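You operate a simulated robot arm through the tools that you are given. There is no shell and no other tool. Be economical: measure what you need, move in short steps, check, and stop when the job is done.

You are at the controls of a simulated two-armed robot. One attempt, no reset.

JOB
On the top of the coffee bar, fold the hand towel in half, so that its two short edges meet.

Only the result counts: the job must be done as asked and must still hold three seconds after the hand-in. Knocking over, shifting, dropping, spilling or breaking anything else fails it. Flat cloth is picked up by pressing the open fingertips on it (5 to 10 N) and closing them slowly along it; thin cloth reads only 2 to 8 mm in the jaws.

ROBOT AND FRAMES
Two 7-joint arms with two-finger parallel grippers on one trunk, on a base that drives. Base frame: it is fixed to the floor where the robot stands at the start and does not move with it; the origin is under the middle of the robot, x ahead of it, y to its left, z up. Readings come in mm, rad, newtons and seconds.
The left shoulder is at the start at [70, 163, 1070], the right one opposite. With the tool pointing down near the work surface each hand reaches from about 400 to 880 mm from the robot's upright axis, wherever it stands, measured 20 degrees to its own side. Places, roughly: top of the coffee bar [500, -100, 800]. Payload 3.43 kg a hand.
Tool frame (each hand has its own): the origin (TCP) lies between the finger pads and is the grasp point; the fingertips stand 34 mm ahead of it; z points along the fingers, y is the line along which they close. Largest opening 128 mm; finger width 24, thickness 12; the body of the gripper, 48 by 130 mm, starts 96 mm behind the TCP.
Orientation is that of the tool frame in the base frame, as [roll, pitch, yaw] about the fixed x, y, z axes, in that order (R = Rz(yaw) Ry(pitch) Rx(roll)). With the fingers straight down and closing along the base's y, the tool's x points along the base's -x, its y along +y and its z along -z.

CONTROLS
- The arms move only by the tool arm_command. It takes "left_moves", "right_moves" or both (then of equal length, played together; a hand with none holds still); each is a list of rows, each an object of numbers (a shift or turn left out is 0, a gripper value left out holds the last): "grip": the opening, from 0 (shut) to 1 (fully open); "dx", "dy", "dz": the shift along the base's x, y, z in units of 30 mm (1.0 is 30 mm); "ax", "ay", "az": the turn, a rotation vector about the base's x, y, z in units of 5 degrees (1.0 is 5 degrees). In form: [{"grip": .., "dx": .., "dy": .., "dz": .., "ax": .., "ay": .., "az": ..}, ...]. A call has 1 to 20 rows; each row shifts and turns the commanded pose from where the row before left it. A call with a number of a shift or a turn outside -1 to 1 is refused whole. Rows are played at 5 a second. More than 50 mm and 0.15 rad between two rows, or a gripper value outside its range, and nothing of the call is played. Where a pose cannot be reached the arm comes as near as it can. A force on the tool above 40 N (or 10 N above the force at the start of the call, whichever is more), or a blocked arm, ends the call early, and 0.2 s more pass. The fingers move at their own pace (about 153 mm/s each) and stop on an object; they squeeze with about 44 N. The grip force told is the motor's: it shows also when the fingers shut on nothing. Time passes only in rows, and 0.2 s behind the last, so rows that do not move let the fingers close. It gives the time, the measured TCP pose, the force on the tool (base axes), the opening and the grip force at its end, in the units of the frame above (readings bear some noise), with the torque about the TCP (base axes, N m) and any sound that the robot's microphone picked up, and new pictures: "show" is both (left out), scene, wrist or none (wrist: the cameras of the hands that moved).
- Cameras (640 x 400 px; columns grow to the right, rows downward): "scene" is now at [132.4, -17.8, 1289]; the picture's right is [-0.22, -0.97, 0.00], its down [-0.65, 0.15, -0.75] and it looks along [0.73, -0.17, -0.67] (base axes); focal length 214 px, centre (320, 200). "left" rides on the left gripper at [76, 11, -160] in its tool frame; the picture's right is [-0.15, 0.99, 0.00], its down [-0.88, -0.13, -0.46] and it looks along [-0.45, -0.07, 0.89] (tool axes); focal length 234 px, centre (320, 200). "right" rides on the right gripper at [76, -11, -160] in its tool frame; the picture's right is [0.15, 0.99, 0.00], its down [-0.88, 0.13, -0.46] and it looks along [-0.45, 0.07, 0.89] (tool axes); focal length 234 px, centre (320, 200).
- slide_trunk(by): slides the trunk up (or, below 0, down) by that many mm; the arms and the scene camera ride with it, the base frame stays. It gives what a move gives, with no picture.
- steer(legs): drives the robot by 1 to 6 legs, each [ahead, left, turn to the left] in mm, mm and rad, along the robot's own axes; the way and the turn of a leg run together, so that a leg with both is an arc; at most 1500 mm and 3.142 rad a leg. The arms and the cameras ride along, it lands a little off, and it stops where it bumps. It gives what a move gives, and a new picture of the scene camera.
- aim_head(pan, tilt): turns the head with the scene camera to pan (to the left, within 1.501 rad either way) and tilt (down, from -0.506 to 1.204), counted from straight ahead of the robot. It gives what a move gives, and a new picture of the scene camera.
- measure_at(camera, pixels): there is no depth. For up to 12 entries [column, row, z] of the newest picture of that camera ("zoom" is the newest enlarged one), the place [x, y] in the base frame at which the ray of that pixel passes the height z, good to about 3 mm. It takes no simulated time.
- inspect(camera, box): a new picture of the part [left, top, right, bottom] of that camera's present view, enlarged. It takes no simulated time.
- hand_in(): hands the job in; it is judged then, once.

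Keep the steps short. Do not move on a guess: measure, check each grasp and each placing, and mend mistakes. In all there are 80 turns and 260 pictures (those below and enlarged ones count). Leave the grippers open and the arms clear of the work at the hand-in unless told otherwise, and finish with a single line.

The tools are called after ">>>" as name(argument=value, ...) on one line, values as JSON. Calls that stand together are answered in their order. arm_command: Moves the arms, as the interface text tells. Its arguments: {"type":"object","properties":{"left_moves":{"type":"array","items":{"type":"object","properties":{"grip":{"type":"number"},"dx":{"type":"number"},"dy":{"type":"number"},"dz":{"type":"number"},"ax":{"type":"number"},"ay":{"type":"number"},"az":{"type":"number"}}}},"right_moves":{"type":"array","items":{"type":"object","properties":{"grip":{"type":"number"},"dx":{"type":"number"},"dy":{"type":"number"},"dz":{"type":"number"},"ax":{"type":"number"},"ay":{"type":"number"},"az":{"type":"number"}}}},"show":{"type":"string","enum":["both","scene","wrist","none"]}},"required":[]} The other tools are called the same way: slide_trunk (by) slides the trunk up or down; steer (legs) drives the base; aim_head (pan, tilt) turns the head that bears the scene camera; measure_at (camera, pixels) gives the place at which the rays of pixels pass given heights; inspect (camera, box) takes an enlarged picture of a part of a camera's view; hand_in () hands the job in.

At the start:

```text
clock: 0.0
left_position: [555.4, 341.0, 977.5]
left_tool_rot: [3.141, 0.0, -3.141]
left_wrist_force: [0.4, -0.6, -1.4]
left_wrist_torque: [0.01, 0.02, 0.0]
left_finger_gap: 127.8
left_gripper_force: 0.1
right_position: [693.1, -201.8, 985.8]
right_tool_rot: [3.141, -0.001, -3.141]
right_wrist_force: [-0.6, 0.1, -0.2]
right_wrist_torque: [-0.01, 0.03, 0.01]
right_finger_gap: 128.0
right_gripper_force: 0.0
trunk travel left (down, up): [-550.0, 390.0]
robot x, y, heading: [1.9, -1.4, 0.002]
head pan, tilt: [-0.225, 0.73]
```

scene: 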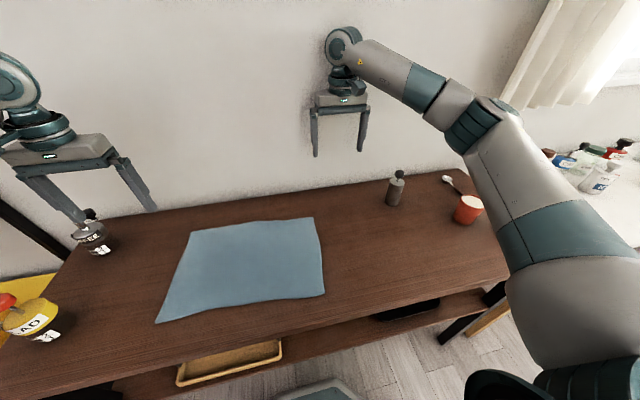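
right: 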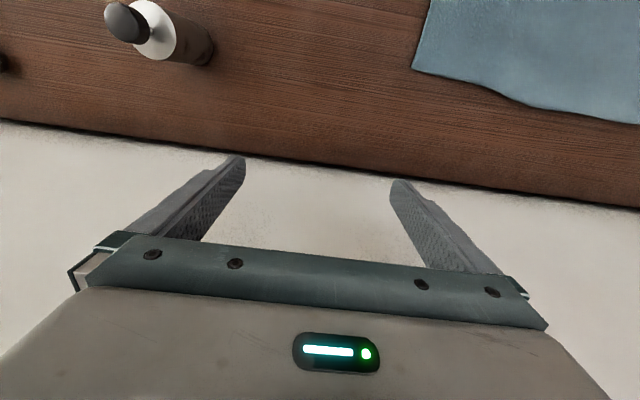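
left: 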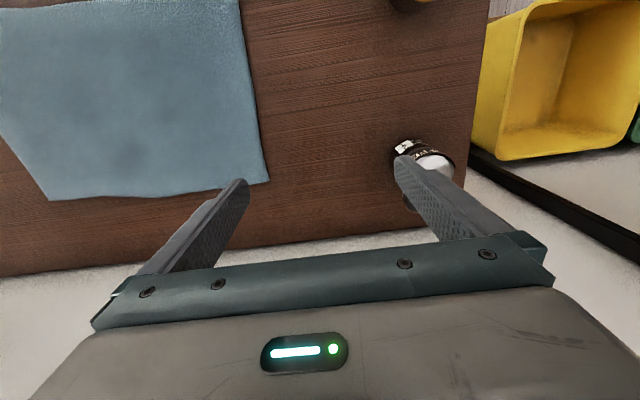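

The towel's corners show at about (190,231), (313,217), (325,294) and (155,323) in the scene picture. I'll measure them at the table height, along with the neighbouring objects.

>>> measure_at(camera="scene", pixels=[[190, 231, 800], [313, 217, 800], [325, 294, 800], [155, 323, 800], [248, 222, 800], [323, 256, 800], [170, 279, 800], [100, 255, 800], [395, 205, 800], [468, 222, 800], [50, 338, 800]])

>>> inspect(camera="scene", box=[140, 190, 340, 340])

>>> measure_at(camera="left", pixels=[[50, 200, 800], [267, 182, 800], [238, 0, 800]])

>>> measure_at(camera="right", pixels=[[413, 69, 800], [432, 0, 800], [500, 95, 800], [637, 123, 800], [300, 160, 800]])

```text
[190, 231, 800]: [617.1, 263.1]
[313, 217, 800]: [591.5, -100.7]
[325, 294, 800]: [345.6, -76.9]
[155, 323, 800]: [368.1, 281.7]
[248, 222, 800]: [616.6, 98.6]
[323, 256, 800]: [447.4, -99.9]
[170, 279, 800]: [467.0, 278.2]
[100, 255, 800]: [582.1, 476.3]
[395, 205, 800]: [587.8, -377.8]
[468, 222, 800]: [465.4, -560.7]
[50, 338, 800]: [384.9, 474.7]
```

```text
2.67 times, centred on (240, 265) of scene
```

zoom: 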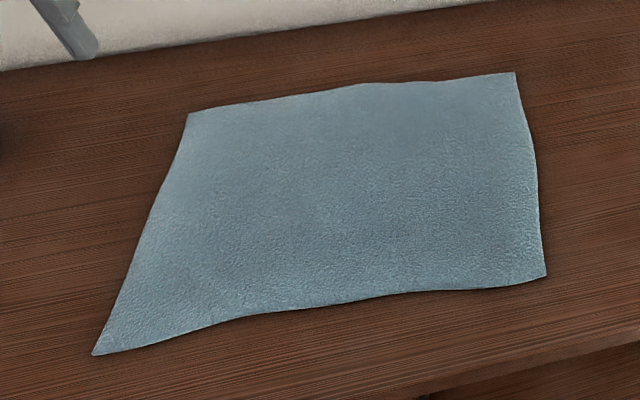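

```text
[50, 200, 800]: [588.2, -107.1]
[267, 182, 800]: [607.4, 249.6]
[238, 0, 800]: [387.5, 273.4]
```

```text
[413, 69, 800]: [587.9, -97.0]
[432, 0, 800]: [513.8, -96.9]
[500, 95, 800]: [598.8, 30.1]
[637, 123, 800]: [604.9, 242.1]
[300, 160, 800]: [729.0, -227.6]
```

The towel is about 360 mm along y and 245 mm along x, so its short edges lie at y≈270 and y≈-90. I plan to turn the robot so both hands can take the left short edge without crossing. First I'll measure the table's borders and look to the right for free floor.

>>> measure_at(camera="scene", pixels=[[300, 193, 800], [430, 172, 800], [510, 275, 800], [300, 330, 800], [400, 308, 800]])

>>> aim_head(pan=-1.0, tilt=0.8)

>>> aim_head(pan=0.4, tilt=0.9)

```text
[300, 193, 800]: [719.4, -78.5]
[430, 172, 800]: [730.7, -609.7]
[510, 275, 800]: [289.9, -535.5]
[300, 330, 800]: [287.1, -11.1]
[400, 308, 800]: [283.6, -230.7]
```

```text
clock: 1.1
left_position: [555.7, 342.1, 978.2]
left_tool_rot: [3.141, 0.0, -3.141]
left_wrist_force: [0.2, 0.0, 1.1]
left_wrist_torque: [-0.02, -0.01, 0.03]
left_finger_gap: 128.0
left_gripper_force: 0.1
right_position: [693.2, -202.1, 987.1]
right_tool_rot: [3.141, 0.0, -3.141]
right_wrist_force: [-0.5, 0.1, -0.3]
right_wrist_torque: [0.01, -0.01, 0.0]
right_finger_gap: 127.8
right_gripper_force: 0.0
trunk travel left (down, up): [-550.0, 390.0]
robot x, y, heading: [-1.3, -0.5, -0.001]
head pan, tilt: [-1.0, 0.799]
```

scene: 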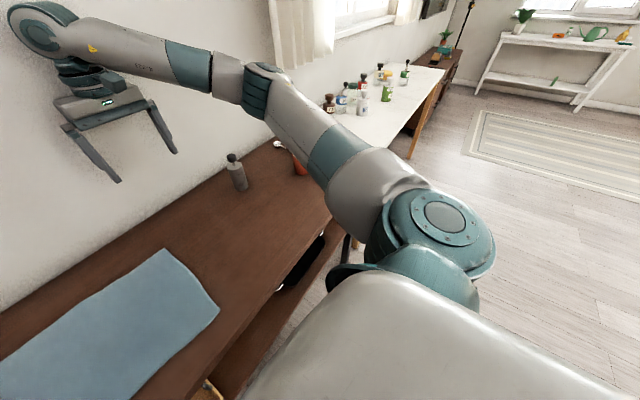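

```text
clock: 2.6
left_position: [555.2, 342.7, 978.2]
left_tool_rot: [-3.14, 0.002, -3.141]
left_wrist_force: [-0.1, 0.2, 0.0]
left_wrist_torque: [0.04, 0.0, 0.01]
left_finger_gap: 127.9
left_gripper_force: 0.0
right_position: [692.9, -201.9, 987.0]
right_tool_rot: [-3.141, 0.0, 3.141]
right_wrist_force: [-0.3, -0.6, 0.7]
right_wrist_torque: [0.04, -0.01, -0.01]
right_finger_gap: 127.9
right_gripper_force: 0.0
trunk travel left (down, up): [-550.0, 390.0]
robot x, y, heading: [-3.0, 2.4, -0.001]
head pan, tilt: [0.4, 0.901]
```

scene: 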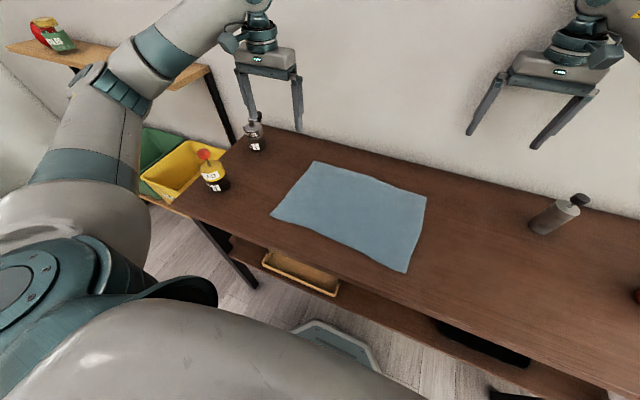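

The table spans x 287–725 and there's a wall behind it. I want to know what the grey item at (335,340) is, since it might be on the floor in my driving path.

>>> inspect(camera="scene", box=[200, 240, 440, 400])

>>> measure_at(camera="scene", pixels=[[315, 322, 0], [370, 345, 0], [315, 322, 250], [370, 345, 250], [313, 160, 803], [427, 197, 803], [407, 272, 803], [272, 213, 803], [255, 150, 803], [215, 190, 803], [548, 232, 803]])

```text
2.50 times, centred on (320, 320) of scene
```

zoom: 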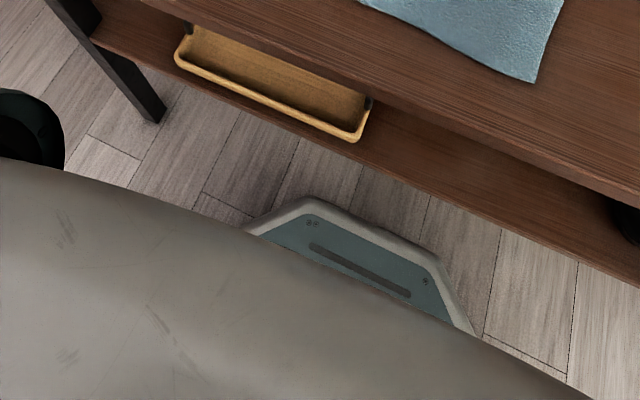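

```text
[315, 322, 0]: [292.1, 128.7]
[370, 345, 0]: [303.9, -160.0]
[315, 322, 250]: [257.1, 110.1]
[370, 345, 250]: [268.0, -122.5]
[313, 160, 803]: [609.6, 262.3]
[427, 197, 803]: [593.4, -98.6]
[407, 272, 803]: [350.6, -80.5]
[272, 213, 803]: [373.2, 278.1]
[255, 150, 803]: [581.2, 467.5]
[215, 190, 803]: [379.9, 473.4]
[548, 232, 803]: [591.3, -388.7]
```

The grey item is my own base front, reaching to about x=260 with chamfered corners. The floor in front of the bar is free. I'll lift both hands clear and pull the right one back before driving.

>>> arm_command(left_moves=[{"dz": 1}, {"dz": 1}, {"dz": 1}, {}], right_moves=[{"dz": 1, "dx": -1}, {"dz": 1, "dx": -1}, {"dz": 1, "dx": -1}, {"dx": -1}], show="none")

>>> steer(legs=[[-60, 0, 0], [0, -230, 0], [0, 0, 0.785]])

>>> aim_head(pan=0.0, tilt=0.75)

```text
clock: 3.6
left_position: [555.6, 340.6, 1068.1]
left_tool_rot: [3.141, -0.002, -3.141]
left_wrist_force: [-0.2, 0.6, 0.2]
left_wrist_torque: [0.0, 0.04, 0.0]
left_finger_gap: 127.9
left_gripper_force: 0.0
right_position: [572.1, -204.8, 1076.0]
right_tool_rot: [-3.141, -0.001, -3.141]
right_wrist_force: [0.5, 0.3, -0.1]
right_wrist_torque: [0.02, 0.01, 0.01]
right_finger_gap: 128.1
right_gripper_force: 0.1
trunk travel left (down, up): [-550.0, 390.0]
robot x, y, heading: [4.0, -1.5, -0.002]
head pan, tilt: [0.4, 0.901]
```

```text
clock: 8.0
left_position: [94.4, 400.6, 1067.8]
left_tool_rot: [-3.141, 0.0, -2.36]
left_wrist_force: [0.2, 0.2, 0.6]
left_wrist_torque: [-0.02, 0.03, -0.01]
left_finger_gap: 127.8
left_gripper_force: 0.2
right_position: [490.7, 26.8, 1075.5]
right_tool_rot: [-3.141, 0.0, -2.361]
right_wrist_force: [-0.4, 0.0, -0.6]
right_wrist_torque: [-0.02, -0.02, 0.03]
right_finger_gap: 128.2
right_gripper_force: 0.2
trunk travel left (down, up): [-550.0, 390.0]
robot x, y, heading: [-57.6, -234.1, 0.786]
head pan, tilt: [0.4, 0.901]
```

scene: 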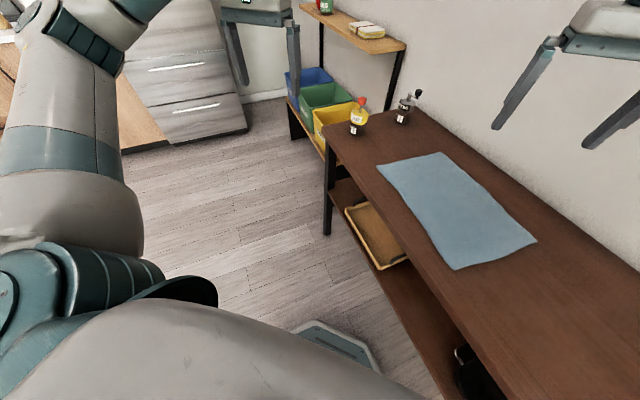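

```text
clock: 8.9
left_position: [95.0, 401.3, 1067.4]
left_tool_rot: [-3.14, 0.001, -2.359]
left_wrist_force: [0.0, 0.8, 0.2]
left_wrist_torque: [-0.01, -0.02, 0.02]
left_finger_gap: 127.9
left_gripper_force: 0.0
right_position: [490.5, 26.8, 1074.8]
right_tool_rot: [3.141, 0.002, -2.359]
right_wrist_force: [-0.1, 0.9, -0.5]
right_wrist_torque: [-0.02, 0.01, -0.01]
right_finger_gap: 127.9
right_gripper_force: 0.1
trunk travel left (down, up): [-550.0, 390.0]
robot x, y, heading: [-57.1, -229.6, 0.78]
head pan, tilt: [0.0, 0.75]
```

scene: 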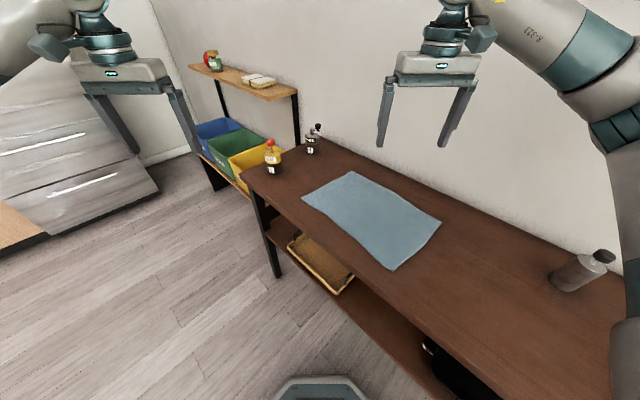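

Both hands are clear. I'll bring them above the left short edge's corners, the left hand towards (388, 266) and the right towards (595, 250), while turning both tools 45° so the fingers close along y.

>>> arm_command(left_moves=[{"dx": 0.97, "dy": -0.45, "az": -1}, {"dx": 0.97, "dy": -0.45, "az": -1}, {"dx": 0.97, "dy": -0.45, "az": -1}, {"dx": 0.97, "dy": -0.45, "az": -1}, {"dx": 0.97, "dy": -0.45, "az": -1}, {"dx": 0.97, "dy": -0.45, "az": -1}, {"dx": 0.97, "dy": -0.45, "az": -1}, {"dx": 0.97, "dy": -0.45, "az": -1}, {"dx": 0.97, "dy": -0.45, "az": -1}, {"dx": 0.97, "dy": -0.45}, {"dz": -1}, {"dz": -1}, {"dz": -1}, {}], right_moves=[{"dx": 0.35, "dy": 0.74, "az": -1}, {"dx": 0.35, "dy": 0.74, "az": -1}, {"dx": 0.35, "dy": 0.74, "az": -1}, {"dx": 0.35, "dy": 0.74, "az": -1}, {"dx": 0.35, "dy": 0.74, "az": -1}, {"dx": 0.35, "dy": 0.74, "az": -1}, {"dx": 0.35, "dy": 0.74, "az": -1}, {"dx": 0.35, "dy": 0.74, "az": -1}, {"dx": 0.35, "dy": 0.74, "az": -1}, {"dx": 0.35, "dy": 0.74}, {"dz": -1}, {"dz": -1}, {"dz": -1}, {}])

```text
clock: 11.9
left_position: [384.7, 263.3, 979.5]
left_tool_rot: [3.141, -0.001, 3.139]
left_wrist_force: [-0.5, -0.3, 0.2]
left_wrist_torque: [0.0, 0.0, -0.02]
left_finger_gap: 128.0
left_gripper_force: 0.0
right_position: [589.2, 233.3, 984.9]
right_tool_rot: [-3.141, 0.001, 3.137]
right_wrist_force: [-0.3, -0.5, 0.2]
right_wrist_torque: [0.0, -0.04, 0.0]
right_finger_gap: 128.0
right_gripper_force: 0.1
right hand out of reach, approached as far as the arm can: row 10
trunk travel left (down, up): [-550.0, 390.0]
robot x, y, heading: [-60.1, -233.4, 0.783]
head pan, tilt: [0.0, 0.75]
```

scene: 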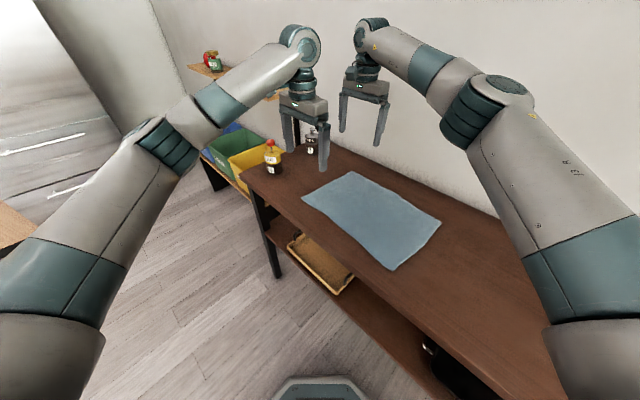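
right: 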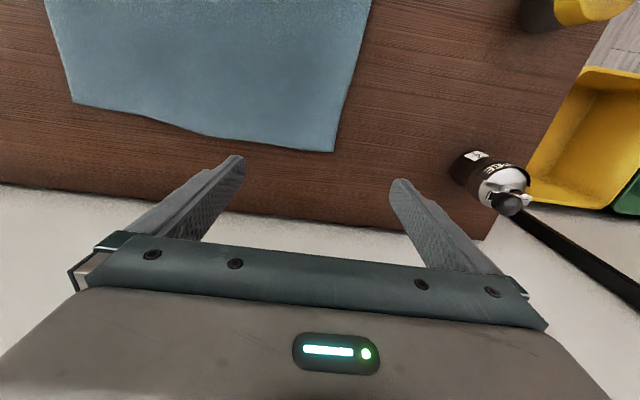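
left: 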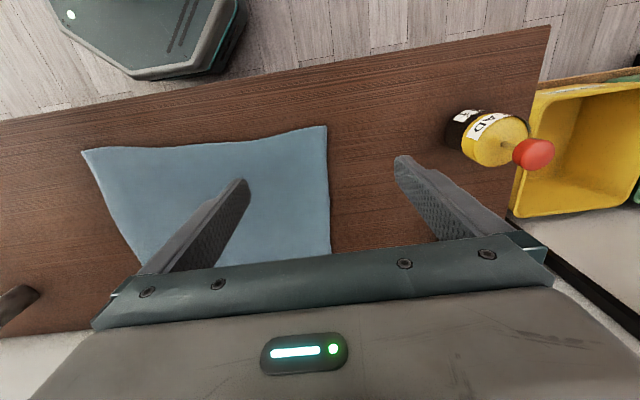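

The hands sit well without crossing. The right hand fell slightly short because of its height. I'll measure the corners in the wrist pictures: (327,126) in the left view and (334,151) in the right view.

>>> measure_at(camera="left", pixels=[[327, 126, 805], [329, 170, 805], [331, 250, 805], [82, 152, 805]])

>>> measure_at(camera="right", pixels=[[334, 151, 805], [345, 100, 805], [370, 5, 805], [72, 102, 805], [470, 170, 805]])

>>> measure_at(camera="scene", pixels=[[302, 195, 805], [353, 171, 805], [441, 222, 805], [393, 270, 805]])

```text
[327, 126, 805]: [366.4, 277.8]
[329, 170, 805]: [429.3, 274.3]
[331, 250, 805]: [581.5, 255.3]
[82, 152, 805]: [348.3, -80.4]
```

```text
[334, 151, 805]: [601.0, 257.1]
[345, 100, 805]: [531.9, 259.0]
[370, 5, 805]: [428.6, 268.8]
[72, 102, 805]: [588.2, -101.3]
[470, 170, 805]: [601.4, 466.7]
```

```text
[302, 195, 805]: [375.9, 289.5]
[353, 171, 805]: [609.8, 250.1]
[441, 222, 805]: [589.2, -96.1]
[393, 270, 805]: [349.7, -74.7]
```

The corners agree at about (368,279), (603,258), (589,-100) and (349,-79). I'll narrow both openings to about 51 mm and lower to about 20 mm above the cloth, then read the poses.

>>> arm_command(left_moves=[{"dz": -1, "grip": 0.4}, {"dz": -1}, {"dz": -1}, {"dz": -1}, {}], right_moves=[{"dz": -1, "grip": 0.4}, {"dz": -1}, {"dz": -1}, {"dz": -1}, {}], show="wrist")

```text
clock: 13.1
left_position: [383.5, 266.1, 856.8]
left_tool_rot: [3.14, -0.001, 3.137]
left_wrist_force: [0.7, 0.6, 0.3]
left_wrist_torque: [0.03, -0.02, 0.01]
left_finger_gap: 51.3
left_gripper_force: 0.1
right_position: [589.5, 233.2, 865.5]
right_tool_rot: [-3.141, 0.0, 3.138]
right_wrist_force: [0.6, -0.3, 0.0]
right_wrist_torque: [0.01, -0.01, 0.0]
right_finger_gap: 51.4
right_gripper_force: 0.0
trunk travel left (down, up): [-550.0, 390.0]
robot x, y, heading: [-58.6, -230.4, 0.784]
head pan, tilt: [0.0, 0.75]
```

right: 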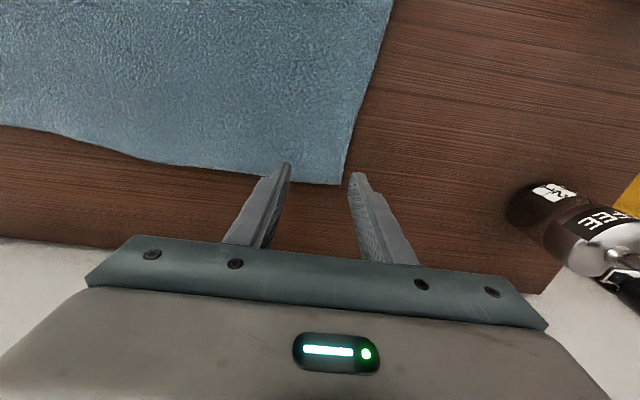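
left: 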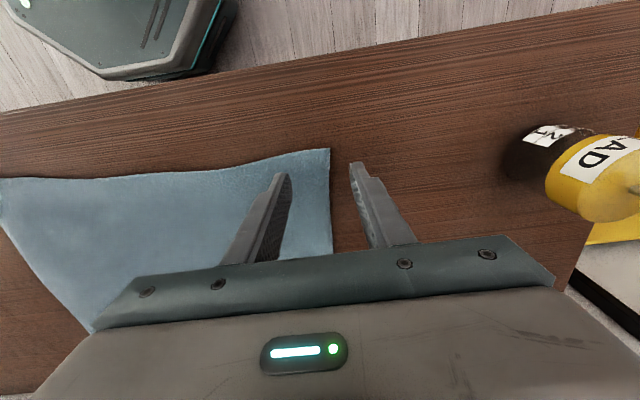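

The commanded pose of the right hand was clipped at y=233. I'll re-measure the corners in the closer pictures, (340,185) in the right view and (329,149) in the left view.

>>> measure_at(camera="right", pixels=[[340, 185, 803], [352, 130, 803], [280, 178, 803]])

>>> measure_at(camera="left", pixels=[[329, 149, 803], [330, 180, 803], [331, 215, 803]])

```text
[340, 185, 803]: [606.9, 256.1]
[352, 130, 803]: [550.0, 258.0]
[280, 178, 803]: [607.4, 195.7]
```

```text
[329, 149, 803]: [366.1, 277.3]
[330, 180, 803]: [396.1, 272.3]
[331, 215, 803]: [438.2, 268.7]
```

The right hand needs +14 mm in y. I'll apply that and lower both hands to about z=845, with the tips expected just above the cloth.

>>> arm_command(left_moves=[{"dz": -0.2}, {"dz": -0.2}, {}], right_moves=[{"dy": 0.47}, {"dz": -0.35}, {"dz": -0.35}], show="none")

>>> arm_command(left_moves=[{"dz": -0.1}, {"dz": -0.1}, {}], right_moves=[{"dz": -0.1}, {"dz": -0.1}, {}], show="wrist")

```text
clock: 13.9
left_position: [386.1, 266.0, 846.7]
left_tool_rot: [-3.14, 0.0, 3.138]
left_wrist_force: [-0.2, -1.4, -0.5]
left_wrist_torque: [0.0, 0.02, 0.02]
left_finger_gap: 51.2
left_gripper_force: 0.1
right_position: [589.8, 249.6, 843.2]
right_tool_rot: [3.14, 0.001, 3.137]
right_wrist_force: [-0.4, 0.2, 0.0]
right_wrist_torque: [-0.01, -0.01, -0.01]
right_finger_gap: 51.3
right_gripper_force: 0.0
trunk travel left (down, up): [-550.0, 390.0]
robot x, y, heading: [-61.0, -231.4, 0.783]
head pan, tilt: [0.0, 0.75]
```

```text
clock: 14.7
left_position: [384.8, 265.1, 840.2]
left_tool_rot: [-3.139, 0.001, 3.138]
left_wrist_force: [-0.5, 0.3, 0.0]
left_wrist_torque: [0.02, 0.05, 0.02]
left_finger_gap: 51.2
left_gripper_force: 0.0
right_position: [589.2, 248.3, 837.5]
right_tool_rot: [-3.14, 0.001, 3.137]
right_wrist_force: [1.7, -0.3, 6.1]
right_wrist_torque: [-0.18, -0.01, 0.08]
right_finger_gap: 51.4
right_gripper_force: 0.1
trunk travel left (down, up): [-550.0, 390.0]
robot x, y, heading: [-63.1, -232.4, 0.775]
head pan, tilt: [0.0, 0.75]
```

right: 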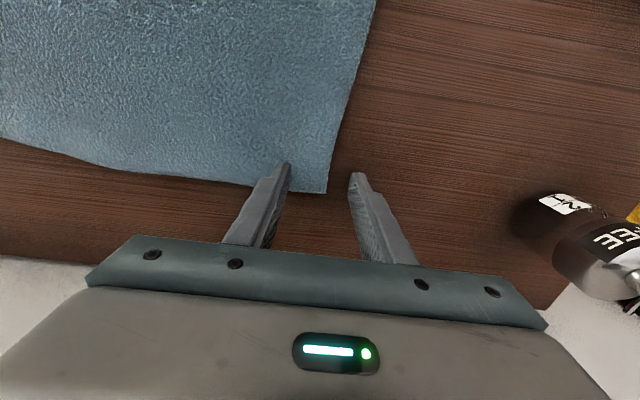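
left: 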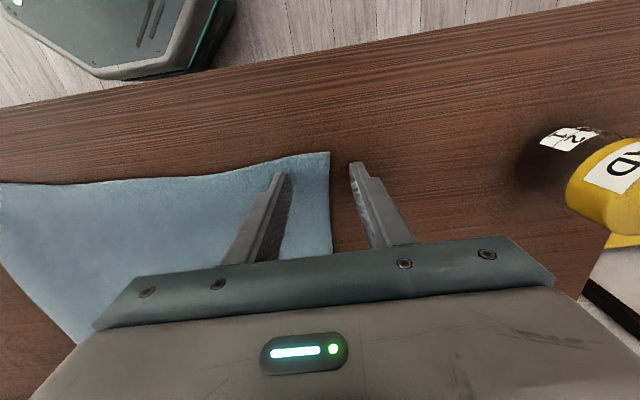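

The right hand is pressing with 6 N at z=837.5. I'll lower the left hand about 3 mm to touch as well.

>>> arm_command(left_moves=[{"dz": -0.1}, {"dz": -0.05}, {}], show="none")

```text
clock: 15.5
left_position: [384.4, 265.2, 837.2]
left_tool_rot: [3.14, 0.002, 3.139]
left_wrist_force: [1.2, 2.0, 8.3]
left_wrist_torque: [-0.22, -0.09, 0.07]
left_finger_gap: 50.3
left_gripper_force: 0.2
right_position: [588.4, 247.4, 837.1]
right_tool_rot: [3.142, 0.001, 3.137]
right_wrist_force: [1.9, 0.6, 6.0]
right_wrist_torque: [-0.14, -0.09, 0.03]
right_finger_gap: 50.9
right_gripper_force: 0.1
trunk travel left (down, up): [-550.0, 390.0]
robot x, y, heading: [-56.4, -230.8, 0.78]
head pan, tilt: [0.0, 0.75]
```

Both hands press properly (8 N and 6 N). I'll close both grippers slowly along the cloth.

>>> arm_command(left_moves=[{"grip": 0.36}, {"grip": 0.32}, {"grip": 0.28}, {"grip": 0.24}, {"grip": 0.2}, {"grip": 0.16}, {"grip": 0.12}, {"grip": 0.09}, {"grip": 0.06}, {"grip": 0.03}, {"grip": 0}, {}, {}], right_moves=[{"grip": 0.36}, {"grip": 0.32}, {"grip": 0.28}, {"grip": 0.24}, {"grip": 0.2}, {"grip": 0.16}, {"grip": 0.12}, {"grip": 0.09}, {"grip": 0.06}, {"grip": 0.03}, {"grip": 0}, {}, {}], show="wrist")

```text
clock: 18.3
left_position: [384.5, 264.3, 837.5]
left_tool_rot: [3.141, -0.001, 3.139]
left_wrist_force: [-0.1, -3.0, 10.7]
left_wrist_torque: [-0.1, 0.01, -0.01]
left_finger_gap: 0.0
left_gripper_force: 33.5
right_position: [587.8, 247.1, 839.1]
right_tool_rot: [3.138, 0.001, 3.139]
right_wrist_force: [-0.3, 0.0, 3.5]
right_wrist_torque: [0.04, -0.01, -0.04]
right_finger_gap: 0.1
right_gripper_force: 33.4
trunk travel left (down, up): [-550.0, 390.0]
robot x, y, heading: [-56.7, -234.7, 0.782]
head pan, tilt: [0.0, 0.75]
```

right: 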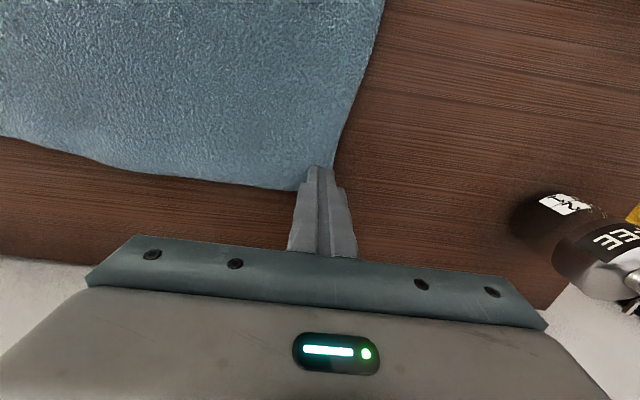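
left: 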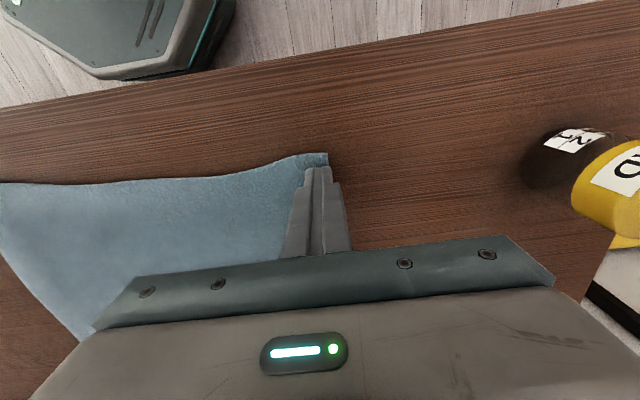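

Both gaps read 0, so nothing was caught because the outer tips were off the cloth. I'll lift 12 mm, open to about 36 mm, and shift 23 mm inward so both tips stand on the cloth.

>>> arm_command(left_moves=[{"dz": 0.4}, {"grip": 0.28}, {"dy": -0.77}, {}], right_moves=[{"dz": 0.4}, {"grip": 0.28}, {"dy": -0.77}, {}], show="wrist")

```text
clock: 19.3
left_position: [383.7, 245.4, 846.4]
left_tool_rot: [-3.141, 0.0, 3.138]
left_wrist_force: [-0.7, -1.0, -0.7]
left_wrist_torque: [-0.03, 0.0, -0.05]
left_finger_gap: 35.7
left_gripper_force: 0.1
right_position: [588.1, 227.3, 849.0]
right_tool_rot: [-3.14, 0.0, 3.138]
right_wrist_force: [-0.3, 1.3, 1.1]
right_wrist_torque: [-0.03, -0.01, -0.02]
right_finger_gap: 35.8
right_gripper_force: 0.1
trunk travel left (down, up): [-550.0, 390.0]
robot x, y, heading: [-59.5, -231.8, 0.782]
head pan, tilt: [0.0, 0.75]
```

right: 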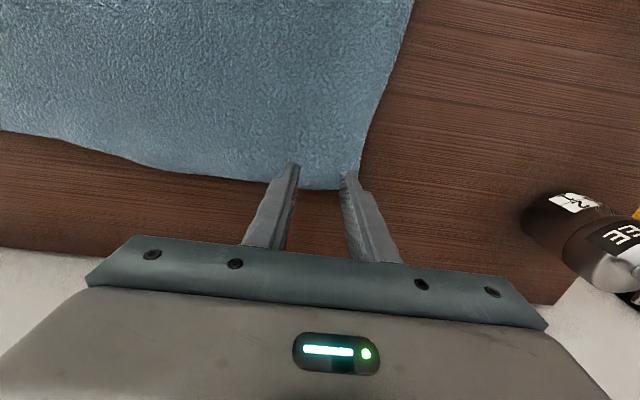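
left: 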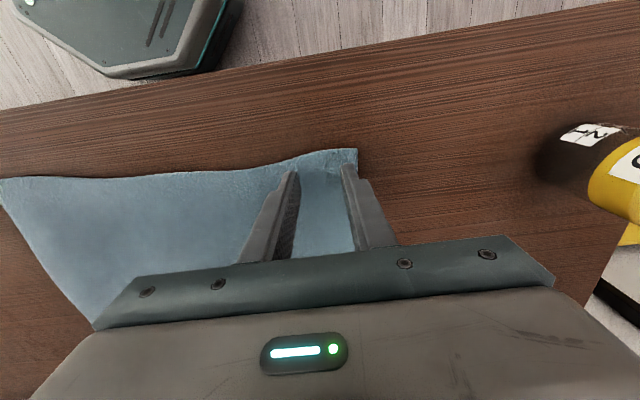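

I'll check the edge positions again, at (357,149) in the left view and (360,185) in the right view.

>>> measure_at(camera="left", pixels=[[357, 149, 804], [357, 170, 804]])

>>> measure_at(camera="right", pixels=[[357, 188, 804], [368, 140, 804]])

```text
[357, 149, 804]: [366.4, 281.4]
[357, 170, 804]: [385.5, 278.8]
```

```text
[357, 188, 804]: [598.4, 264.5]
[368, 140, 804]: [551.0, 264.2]
```

Both outer tips lie 6 to 8 mm inside the edge, which is good. I'll lower to touch, moving the right hand 5 mm inward in x.

>>> arm_command(left_moves=[{"dz": -0.2}, {"dz": -0.13}, {}], right_moves=[{"dz": -0.2, "dx": -0.17}, {"dz": -0.2}, {}], show="none")

```text
clock: 20.1
left_position: [385.9, 242.2, 838.6]
left_tool_rot: [-3.141, -0.001, 3.139]
left_wrist_force: [0.3, 0.3, 3.1]
left_wrist_torque: [-0.05, -0.04, 0.01]
left_finger_gap: 35.8
left_gripper_force: 0.1
right_position: [584.6, 224.7, 837.6]
right_tool_rot: [3.141, 0.0, 3.137]
right_wrist_force: [0.2, 0.6, 3.6]
right_wrist_torque: [0.0, 0.02, 0.01]
right_finger_gap: 35.6
right_gripper_force: 0.0
trunk travel left (down, up): [-550.0, 390.0]
robot x, y, heading: [-60.6, -232.6, 0.785]
head pan, tilt: [0.0, 0.75]
```

They touch with about 3 N each. I'll press 2 mm more and then read the forces.

>>> arm_command(left_moves=[{"dz": -0.07}, {}], right_moves=[{"dz": -0.06}, {}], show="none")

```text
clock: 20.7
left_position: [385.5, 242.9, 837.8]
left_tool_rot: [3.141, 0.002, 3.139]
left_wrist_force: [2.3, 2.9, 13.4]
left_wrist_torque: [0.01, -0.15, 0.02]
left_finger_gap: 35.7
left_gripper_force: 0.1
right_position: [583.8, 225.4, 838.6]
right_tool_rot: [3.139, 0.002, 3.138]
right_wrist_force: [1.7, 2.0, 8.3]
right_wrist_torque: [0.01, -0.09, 0.02]
right_finger_gap: 35.6
right_gripper_force: 0.1
trunk travel left (down, up): [-550.0, 390.0]
robot x, y, heading: [-58.3, -228.3, 0.781]
head pan, tilt: [0.0, 0.75]
```

The right hand has 8 N and the left a bit much at 13 N. I'll ease the left by 1 mm and close both slowly.

>>> arm_command(left_moves=[{"dz": -0.0, "grip": 0.28}, {"dz": 0.03, "grip": 0.25}, {"grip": 0.22}, {"grip": 0.19}, {"grip": 0.16}, {"grip": 0.13}, {"grip": 0.1}, {"grip": 0.07}, {"grip": 0.04}, {"grip": 0.01}, {"grip": 0}, {}, {}], right_moves=[{"grip": 0.28}, {"grip": 0.25}, {"grip": 0.22}, {"grip": 0.19}, {"grip": 0.16}, {"grip": 0.13}, {"grip": 0.1}, {"grip": 0.07}, {"grip": 0.04}, {"grip": 0.01}, {"grip": 0}, {}, {}], show="wrist")

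```text
clock: 23.5
left_position: [384.9, 242.9, 838.0]
left_tool_rot: [3.14, 0.001, 3.137]
left_wrist_force: [4.8, -0.5, 7.5]
left_wrist_torque: [-0.02, -0.15, 0.04]
left_finger_gap: 0.0
left_gripper_force: 32.7
right_position: [583.3, 226.2, 839.4]
right_tool_rot: [3.139, 0.0, 3.137]
right_wrist_force: [-6.2, 0.3, 13.0]
right_wrist_torque: [-0.02, 0.17, -0.02]
right_finger_gap: 3.7
right_gripper_force: 38.5
trunk travel left (down, up): [-550.0, 390.0]
robot x, y, heading: [-56.4, -235.5, 0.783]
head pan, tilt: [0.0, 0.75]
```

right: 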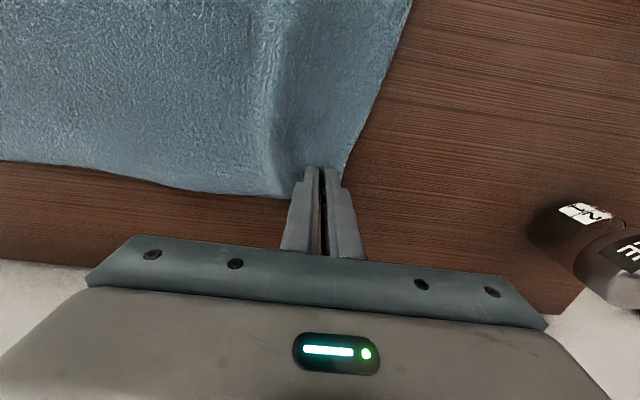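
left: 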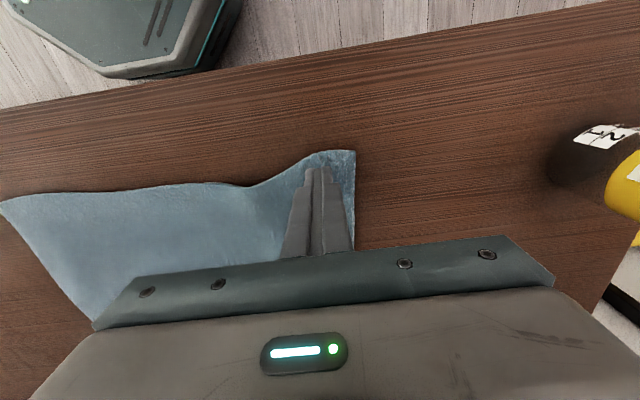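

The right hand has cloth (3.7 mm). The left slipped over it (gap 0). I'll redo the left only: lift, open, shift 5 mm inward in y and 6 mm in x, then press again.

>>> arm_command(left_moves=[{"dz": 0.4}, {"grip": 0.3}, {"dy": -0.17, "dx": 0.2}, {"dz": -0.3}, {}], show="wrist")

```text
clock: 24.7
left_position: [390.2, 236.8, 841.4]
left_tool_rot: [3.141, 0.002, 3.139]
left_wrist_force: [-0.3, 0.5, 0.1]
left_wrist_torque: [0.01, 0.03, 0.0]
left_finger_gap: 38.2
left_gripper_force: 0.0
right_position: [583.7, 224.4, 837.4]
right_tool_rot: [3.14, 0.002, 3.139]
right_wrist_force: [-1.9, 0.0, 15.8]
right_wrist_torque: [-0.03, -0.02, 0.0]
right_finger_gap: 3.6
right_gripper_force: 38.3
trunk travel left (down, up): [-550.0, 390.0]
robot x, y, heading: [-63.0, -232.1, 0.78]
head pan, tilt: [0.0, 0.75]
```

left: 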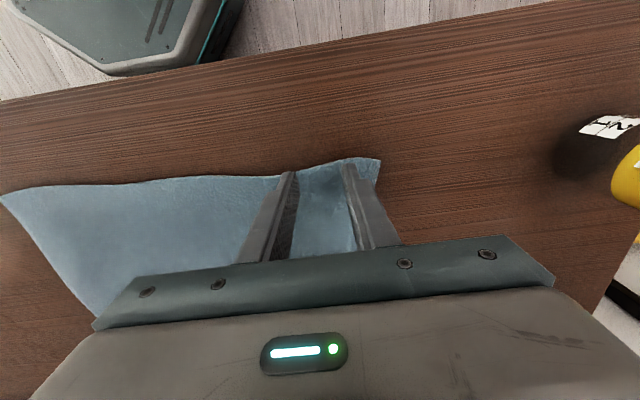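

The left tips stand over cloth again. I'll lower them to touch.

>>> arm_command(left_moves=[{"dz": -0.1}, {"dz": -0.04}, {}], show="none")

```text
clock: 25.5
left_position: [389.3, 237.5, 838.0]
left_tool_rot: [3.139, 0.001, 3.137]
left_wrist_force: [-2.6, 1.9, 11.1]
left_wrist_torque: [0.14, 0.01, 0.01]
left_finger_gap: 38.6
left_gripper_force: 0.1
right_position: [583.2, 225.5, 837.7]
right_tool_rot: [3.14, 0.002, 3.137]
right_wrist_force: [2.4, 2.8, 12.7]
right_wrist_torque: [0.06, -0.11, 0.0]
right_finger_gap: 3.9
right_gripper_force: 38.0
trunk travel left (down, up): [-550.0, 390.0]
robot x, y, heading: [-61.5, -236.9, 0.781]
head pan, tilt: [0.0, 0.75]
```

It presses with 11 N. I'll close the left more slowly this time.

>>> arm_command(left_moves=[{"grip": 0.28}, {"grip": 0.26}, {"grip": 0.24}, {"grip": 0.22}, {"grip": 0.2}, {"grip": 0.18}, {"grip": 0.16}, {"grip": 0.14}, {"grip": 0.12}, {"grip": 0.1}, {"grip": 0.08}, {"grip": 0.06}, {"grip": 0.04}, {"grip": 0.02}, {"grip": 0}, {}, {}], show="wrist")

```text
clock: 29.1
left_position: [389.9, 237.1, 836.9]
left_tool_rot: [3.14, 0.001, 3.139]
left_wrist_force: [-1.0, 2.7, 18.8]
left_wrist_torque: [0.13, -0.09, 0.03]
left_finger_gap: 0.1
left_gripper_force: 32.8
right_position: [582.8, 225.2, 838.5]
right_tool_rot: [3.14, 0.003, 3.138]
right_wrist_force: [1.2, 0.5, 8.5]
right_wrist_torque: [-0.03, -0.07, 0.03]
right_finger_gap: 3.9
right_gripper_force: 37.5
trunk travel left (down, up): [-550.0, 390.0]
robot x, y, heading: [-61.2, -235.1, 0.78]
head pan, tilt: [0.0, 0.75]
```

left: 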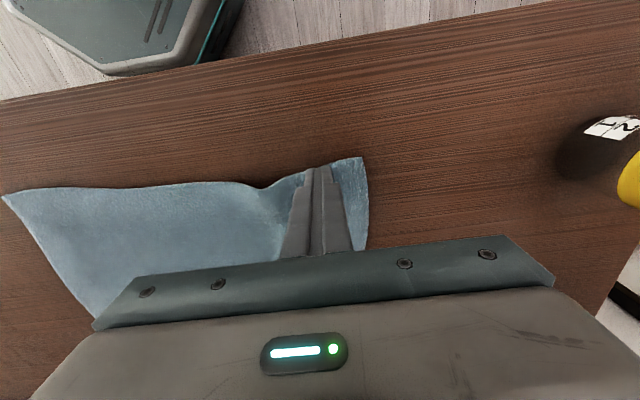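

It missed again and the force grew to 19 N, which is too hard. I'll lift, open to 45 mm, step 12 mm further in along x, and press more lightly.

>>> arm_command(left_moves=[{"dz": 0.5}, {"grip": 0.36}, {"dy": -0.1, "dx": 0.4}, {"dz": -0.3}, {}], show="wrist")

>>> arm_command(left_moves=[{"dz": -0.07}, {}], show="none")

```text
clock: 30.3
left_position: [403.8, 232.9, 841.6]
left_tool_rot: [3.141, 0.0, 3.139]
left_wrist_force: [0.1, 0.3, -0.5]
left_wrist_torque: [-0.01, 0.05, 0.0]
left_finger_gap: 46.2
left_gripper_force: 0.0
right_position: [583.4, 224.8, 837.0]
right_tool_rot: [3.139, 0.001, 3.138]
right_wrist_force: [-1.6, -3.0, 14.9]
right_wrist_torque: [-0.11, -0.02, -0.03]
right_finger_gap: 3.7
right_gripper_force: 38.4
trunk travel left (down, up): [-550.0, 390.0]
robot x, y, heading: [-57.5, -234.7, 0.787]
head pan, tilt: [0.0, 0.75]
```

left: 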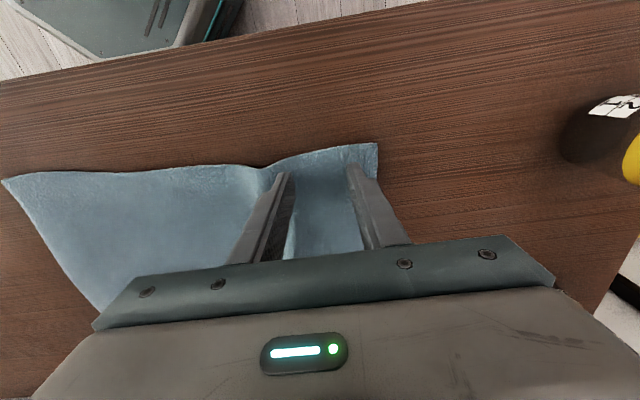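

```text
clock: 30.9
left_position: [402.8, 233.6, 841.1]
left_tool_rot: [-3.14, 0.002, 3.137]
left_wrist_force: [-1.2, 1.1, 0.0]
left_wrist_torque: [0.02, 0.0, -0.02]
left_finger_gap: 46.1
left_gripper_force: 0.1
right_position: [584.6, 224.7, 837.5]
right_tool_rot: [3.14, 0.002, 3.139]
right_wrist_force: [-2.1, -2.7, 15.6]
right_wrist_torque: [-0.16, 0.05, -0.03]
right_finger_gap: 3.6
right_gripper_force: 38.2
trunk travel left (down, up): [-550.0, 390.0]
robot x, y, heading: [-59.4, -234.8, 0.777]
head pan, tilt: [0.0, 0.75]
```

No contact yet. I'll lower in 1 mm steps.

>>> arm_command(left_moves=[{"dz": -0.04}, {"dz": -0.04}, {}], show="none")

```text
clock: 31.7
left_position: [403.2, 233.2, 839.1]
left_tool_rot: [-3.142, 0.001, 3.137]
left_wrist_force: [-0.1, -0.4, 1.8]
left_wrist_torque: [0.0, -0.04, 0.02]
left_finger_gap: 45.8
left_gripper_force: 0.0
right_position: [582.7, 224.4, 836.7]
right_tool_rot: [3.14, 0.002, 3.137]
right_wrist_force: [-1.2, -1.5, 14.9]
right_wrist_torque: [-0.12, 0.01, 0.01]
right_finger_gap: 3.6
right_gripper_force: 38.6
trunk travel left (down, up): [-550.0, 390.0]
robot x, y, heading: [-58.5, -232.4, 0.78]
head pan, tilt: [0.0, 0.75]
```

It's just touching with 1.8 N. One more millimetre down should give about 7 N, and then I'll close partway to check the ridge.

>>> arm_command(left_moves=[{"dz": -0.04}, {}, {"grip": 0.33}, {"grip": 0.3}, {"grip": 0.27}, {"grip": 0.24}, {"grip": 0.21}, {"grip": 0.18}], show="wrist")

```text
clock: 33.5
left_position: [402.7, 233.0, 837.5]
left_tool_rot: [3.14, 0.002, 3.138]
left_wrist_force: [0.9, -0.5, 15.3]
left_wrist_torque: [-0.05, -0.06, 0.02]
left_finger_gap: 22.6
left_gripper_force: 0.0
right_position: [582.5, 224.8, 838.6]
right_tool_rot: [3.139, 0.002, 3.139]
right_wrist_force: [1.0, 1.9, 10.6]
right_wrist_torque: [0.01, -0.07, -0.02]
right_finger_gap: 3.6
right_gripper_force: 38.1
trunk travel left (down, up): [-550.0, 390.0]
robot x, y, heading: [-59.0, -233.1, 0.788]
head pan, tilt: [0.0, 0.75]
```

left: 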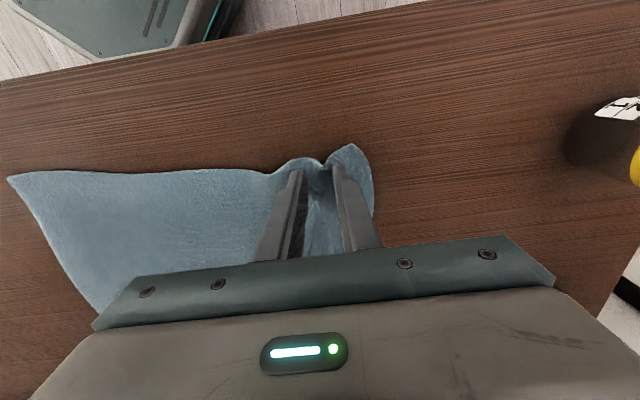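

A ridge is rising between the fingers. The force has gone to 15 N, so I'll ease up 1 mm and finish closing.

>>> arm_command(left_moves=[{"dz": 0.03}, {"grip": 0.15}, {"grip": 0.12}, {"grip": 0.09}, {"grip": 0.06}, {"grip": 0.03}, {"grip": 0}, {}, {}], show="wrist")

```text
clock: 35.5
left_position: [401.8, 233.3, 839.0]
left_tool_rot: [3.141, 0.002, 3.139]
left_wrist_force: [1.9, -1.4, 7.0]
left_wrist_torque: [-0.11, -0.12, -0.02]
left_finger_gap: 4.1
left_gripper_force: 38.7
right_position: [582.5, 224.6, 837.9]
right_tool_rot: [3.141, 0.003, 3.139]
right_wrist_force: [-2.4, -0.3, 13.7]
right_wrist_torque: [-0.05, -0.04, -0.08]
right_finger_gap: 3.5
right_gripper_force: 37.8
trunk travel left (down, up): [-550.0, 390.0]
robot x, y, heading: [-57.5, -232.5, 0.783]
head pan, tilt: [0.0, 0.75]
```

left: 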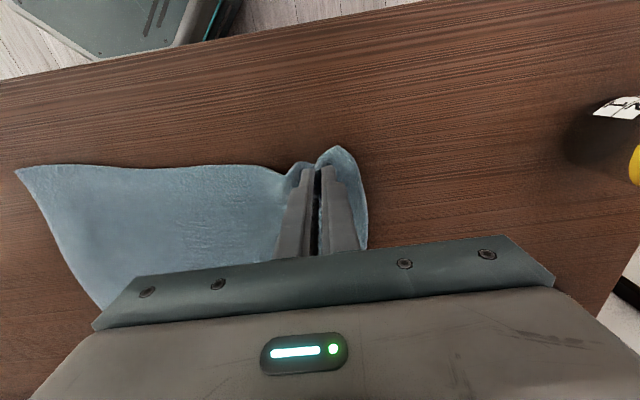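

Both hands hold cloth (4.1 and 3.5 mm), but they hold a ridge about 25 mm inside the edge. Carried over, that would fold the hem back on itself. It's better to pinch the towel along its mid-line, lift it so both halves hang and the short edges meet below, and then lay it down. I'll release here and look again.

>>> arm_command(left_moves=[{"grip": 0.1}, {"grip": 0.3}, {"dz": 0.5}, {"dz": 1}, {"dz": 1}, {"dz": 1, "dy": -1}, {"dz": 1, "dy": -1}, {"dy": -1}, {"dy": -1}, {"dy": -0.6}], right_moves=[{"grip": 0.1}, {"grip": 0.3}, {"dz": 0.5}, {"dz": 1}, {"dz": 1}, {"dz": 1, "dy": -1}, {"dz": 1, "dy": -1}, {"dy": -1}, {"dy": -1}, {"dy": -0.6}])

```text
clock: 37.7
left_position: [403.6, 94.2, 972.4]
left_tool_rot: [3.141, -0.003, 3.139]
left_wrist_force: [-0.2, -0.6, -1.1]
left_wrist_torque: [0.0, 0.01, -0.02]
left_finger_gap: 38.4
left_gripper_force: 0.0
right_position: [584.9, 87.9, 971.5]
right_tool_rot: [3.141, 0.001, 3.138]
right_wrist_force: [-0.4, -0.5, 0.1]
right_wrist_torque: [0.01, 0.03, -0.02]
right_finger_gap: 38.2
right_gripper_force: 0.1
trunk travel left (down, up): [-550.0, 390.0]
robot x, y, heading: [-60.1, -234.1, 0.784]
head pan, tilt: [0.0, 0.75]
```

scene: 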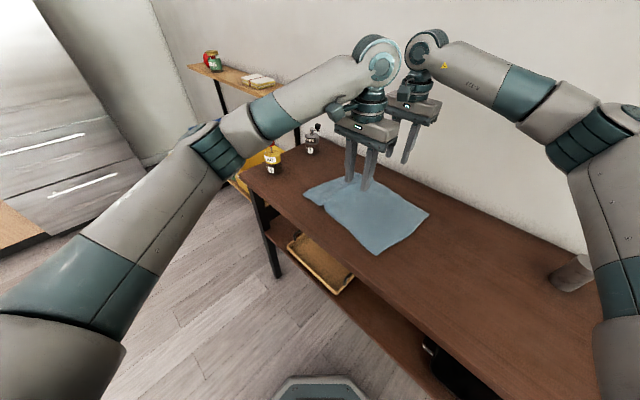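
right: 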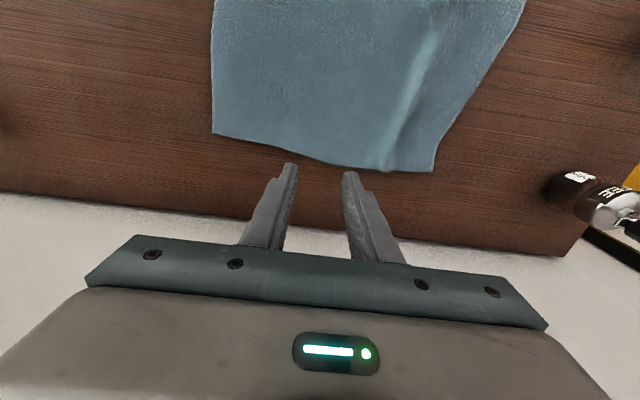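
left: 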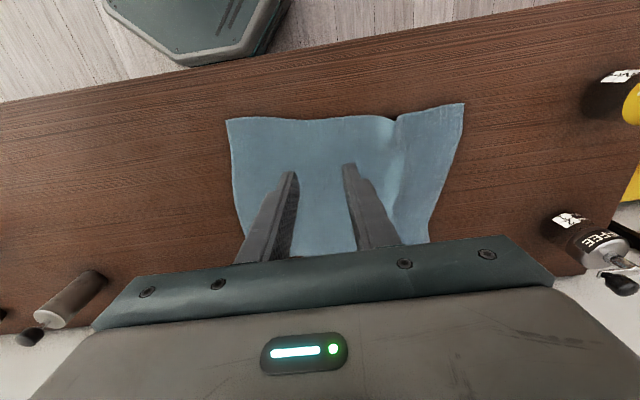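

I'll measure the four corners again. A wrinkle remains in the left half.

>>> measure_at(camera="right", pixels=[[213, 133, 804], [434, 172, 804], [320, 160, 804]])

>>> measure_at(camera="left", pixels=[[227, 120, 804], [464, 103, 804], [320, 119, 804], [236, 200, 804]])

>>> inspect(camera="left", box=[200, 80, 500, 268])

```text
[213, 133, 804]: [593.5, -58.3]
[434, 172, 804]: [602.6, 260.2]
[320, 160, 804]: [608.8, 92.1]
```

```text
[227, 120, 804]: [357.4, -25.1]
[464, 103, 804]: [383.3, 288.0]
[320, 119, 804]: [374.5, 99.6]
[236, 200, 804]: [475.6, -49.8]
```

```text
2.13 times, centred on (350, 174) of left
```

zoom: 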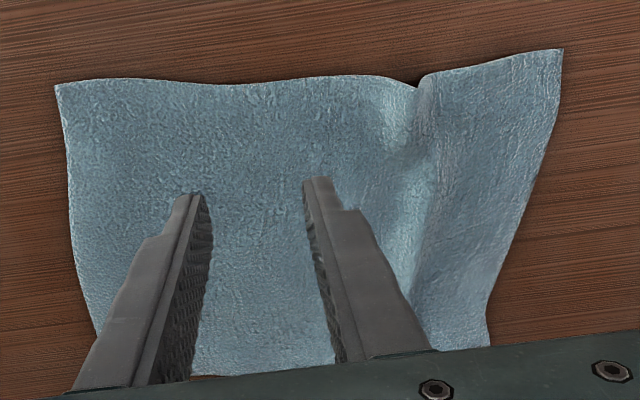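

The right half was dragged about 45 mm, taken up by the wrinkle. Counting 180 mm of cloth from the right edge, the mid-line now runs from about (365,154) to (600,122). I'll pinch it at (392,150) and (580,125), turned -7.5°, after lowering to just above the cloth.

>>> arm_command(left_moves=[{"dx": -0.2, "dy": 0.93, "az": -0.75, "grip": 0.36}, {"dx": -0.2, "dy": 0.93, "az": -0.75}, {"dz": -1}, {"dz": -1}, {"dz": -1}, {"dz": -1}, {}], right_moves=[{"dx": -0.1, "dy": 0.62, "az": -0.75, "grip": 0.36}, {"dx": -0.1, "dy": 0.62, "az": -0.75}, {"dz": -1}, {"dz": -1}, {"dz": -1}, {"dz": -1}, {}])

```text
clock: 39.3
left_position: [391.0, 154.7, 851.9]
left_tool_rot: [3.141, 0.001, 3.006]
left_wrist_force: [-0.4, 0.3, 0.7]
left_wrist_torque: [0.03, -0.04, 0.01]
left_finger_gap: 46.1
left_gripper_force: 0.0
right_position: [578.5, 123.7, 851.8]
right_tool_rot: [-3.141, 0.001, 3.008]
right_wrist_force: [0.9, 0.1, 0.1]
right_wrist_torque: [0.02, 0.0, -0.01]
right_finger_gap: 45.9
right_gripper_force: 0.1
trunk travel left (down, up): [-550.0, 390.0]
robot x, y, heading: [-57.9, -235.1, 0.782]
head pan, tilt: [0.0, 0.75]
```

scene: 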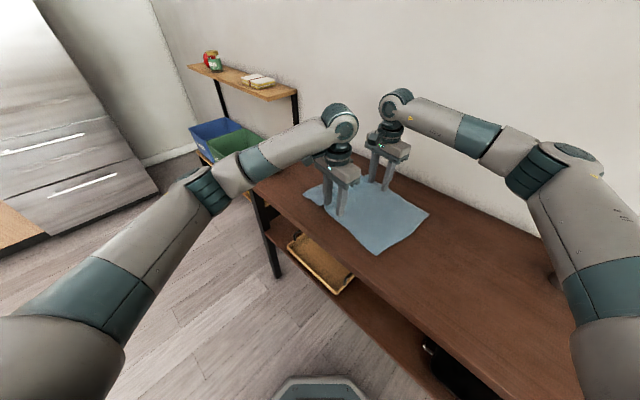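
right: 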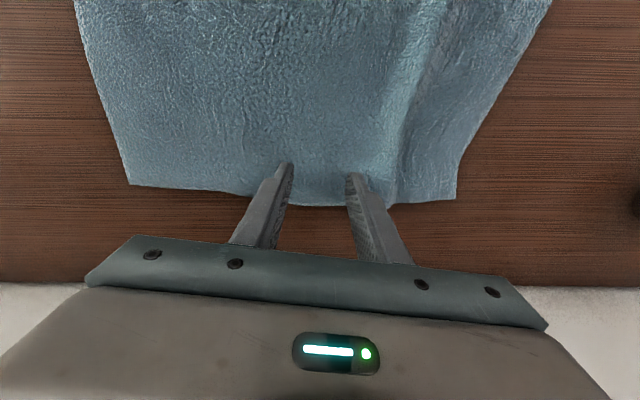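
left: 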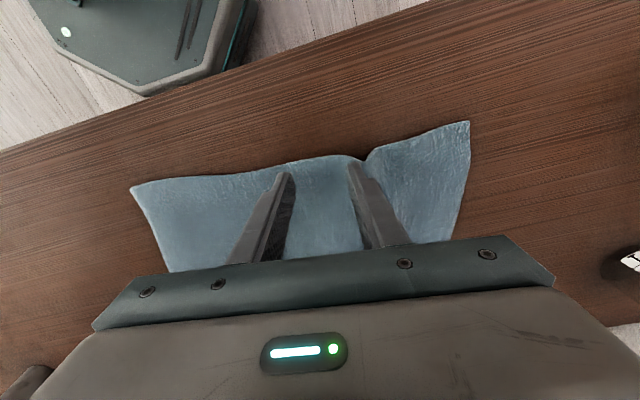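

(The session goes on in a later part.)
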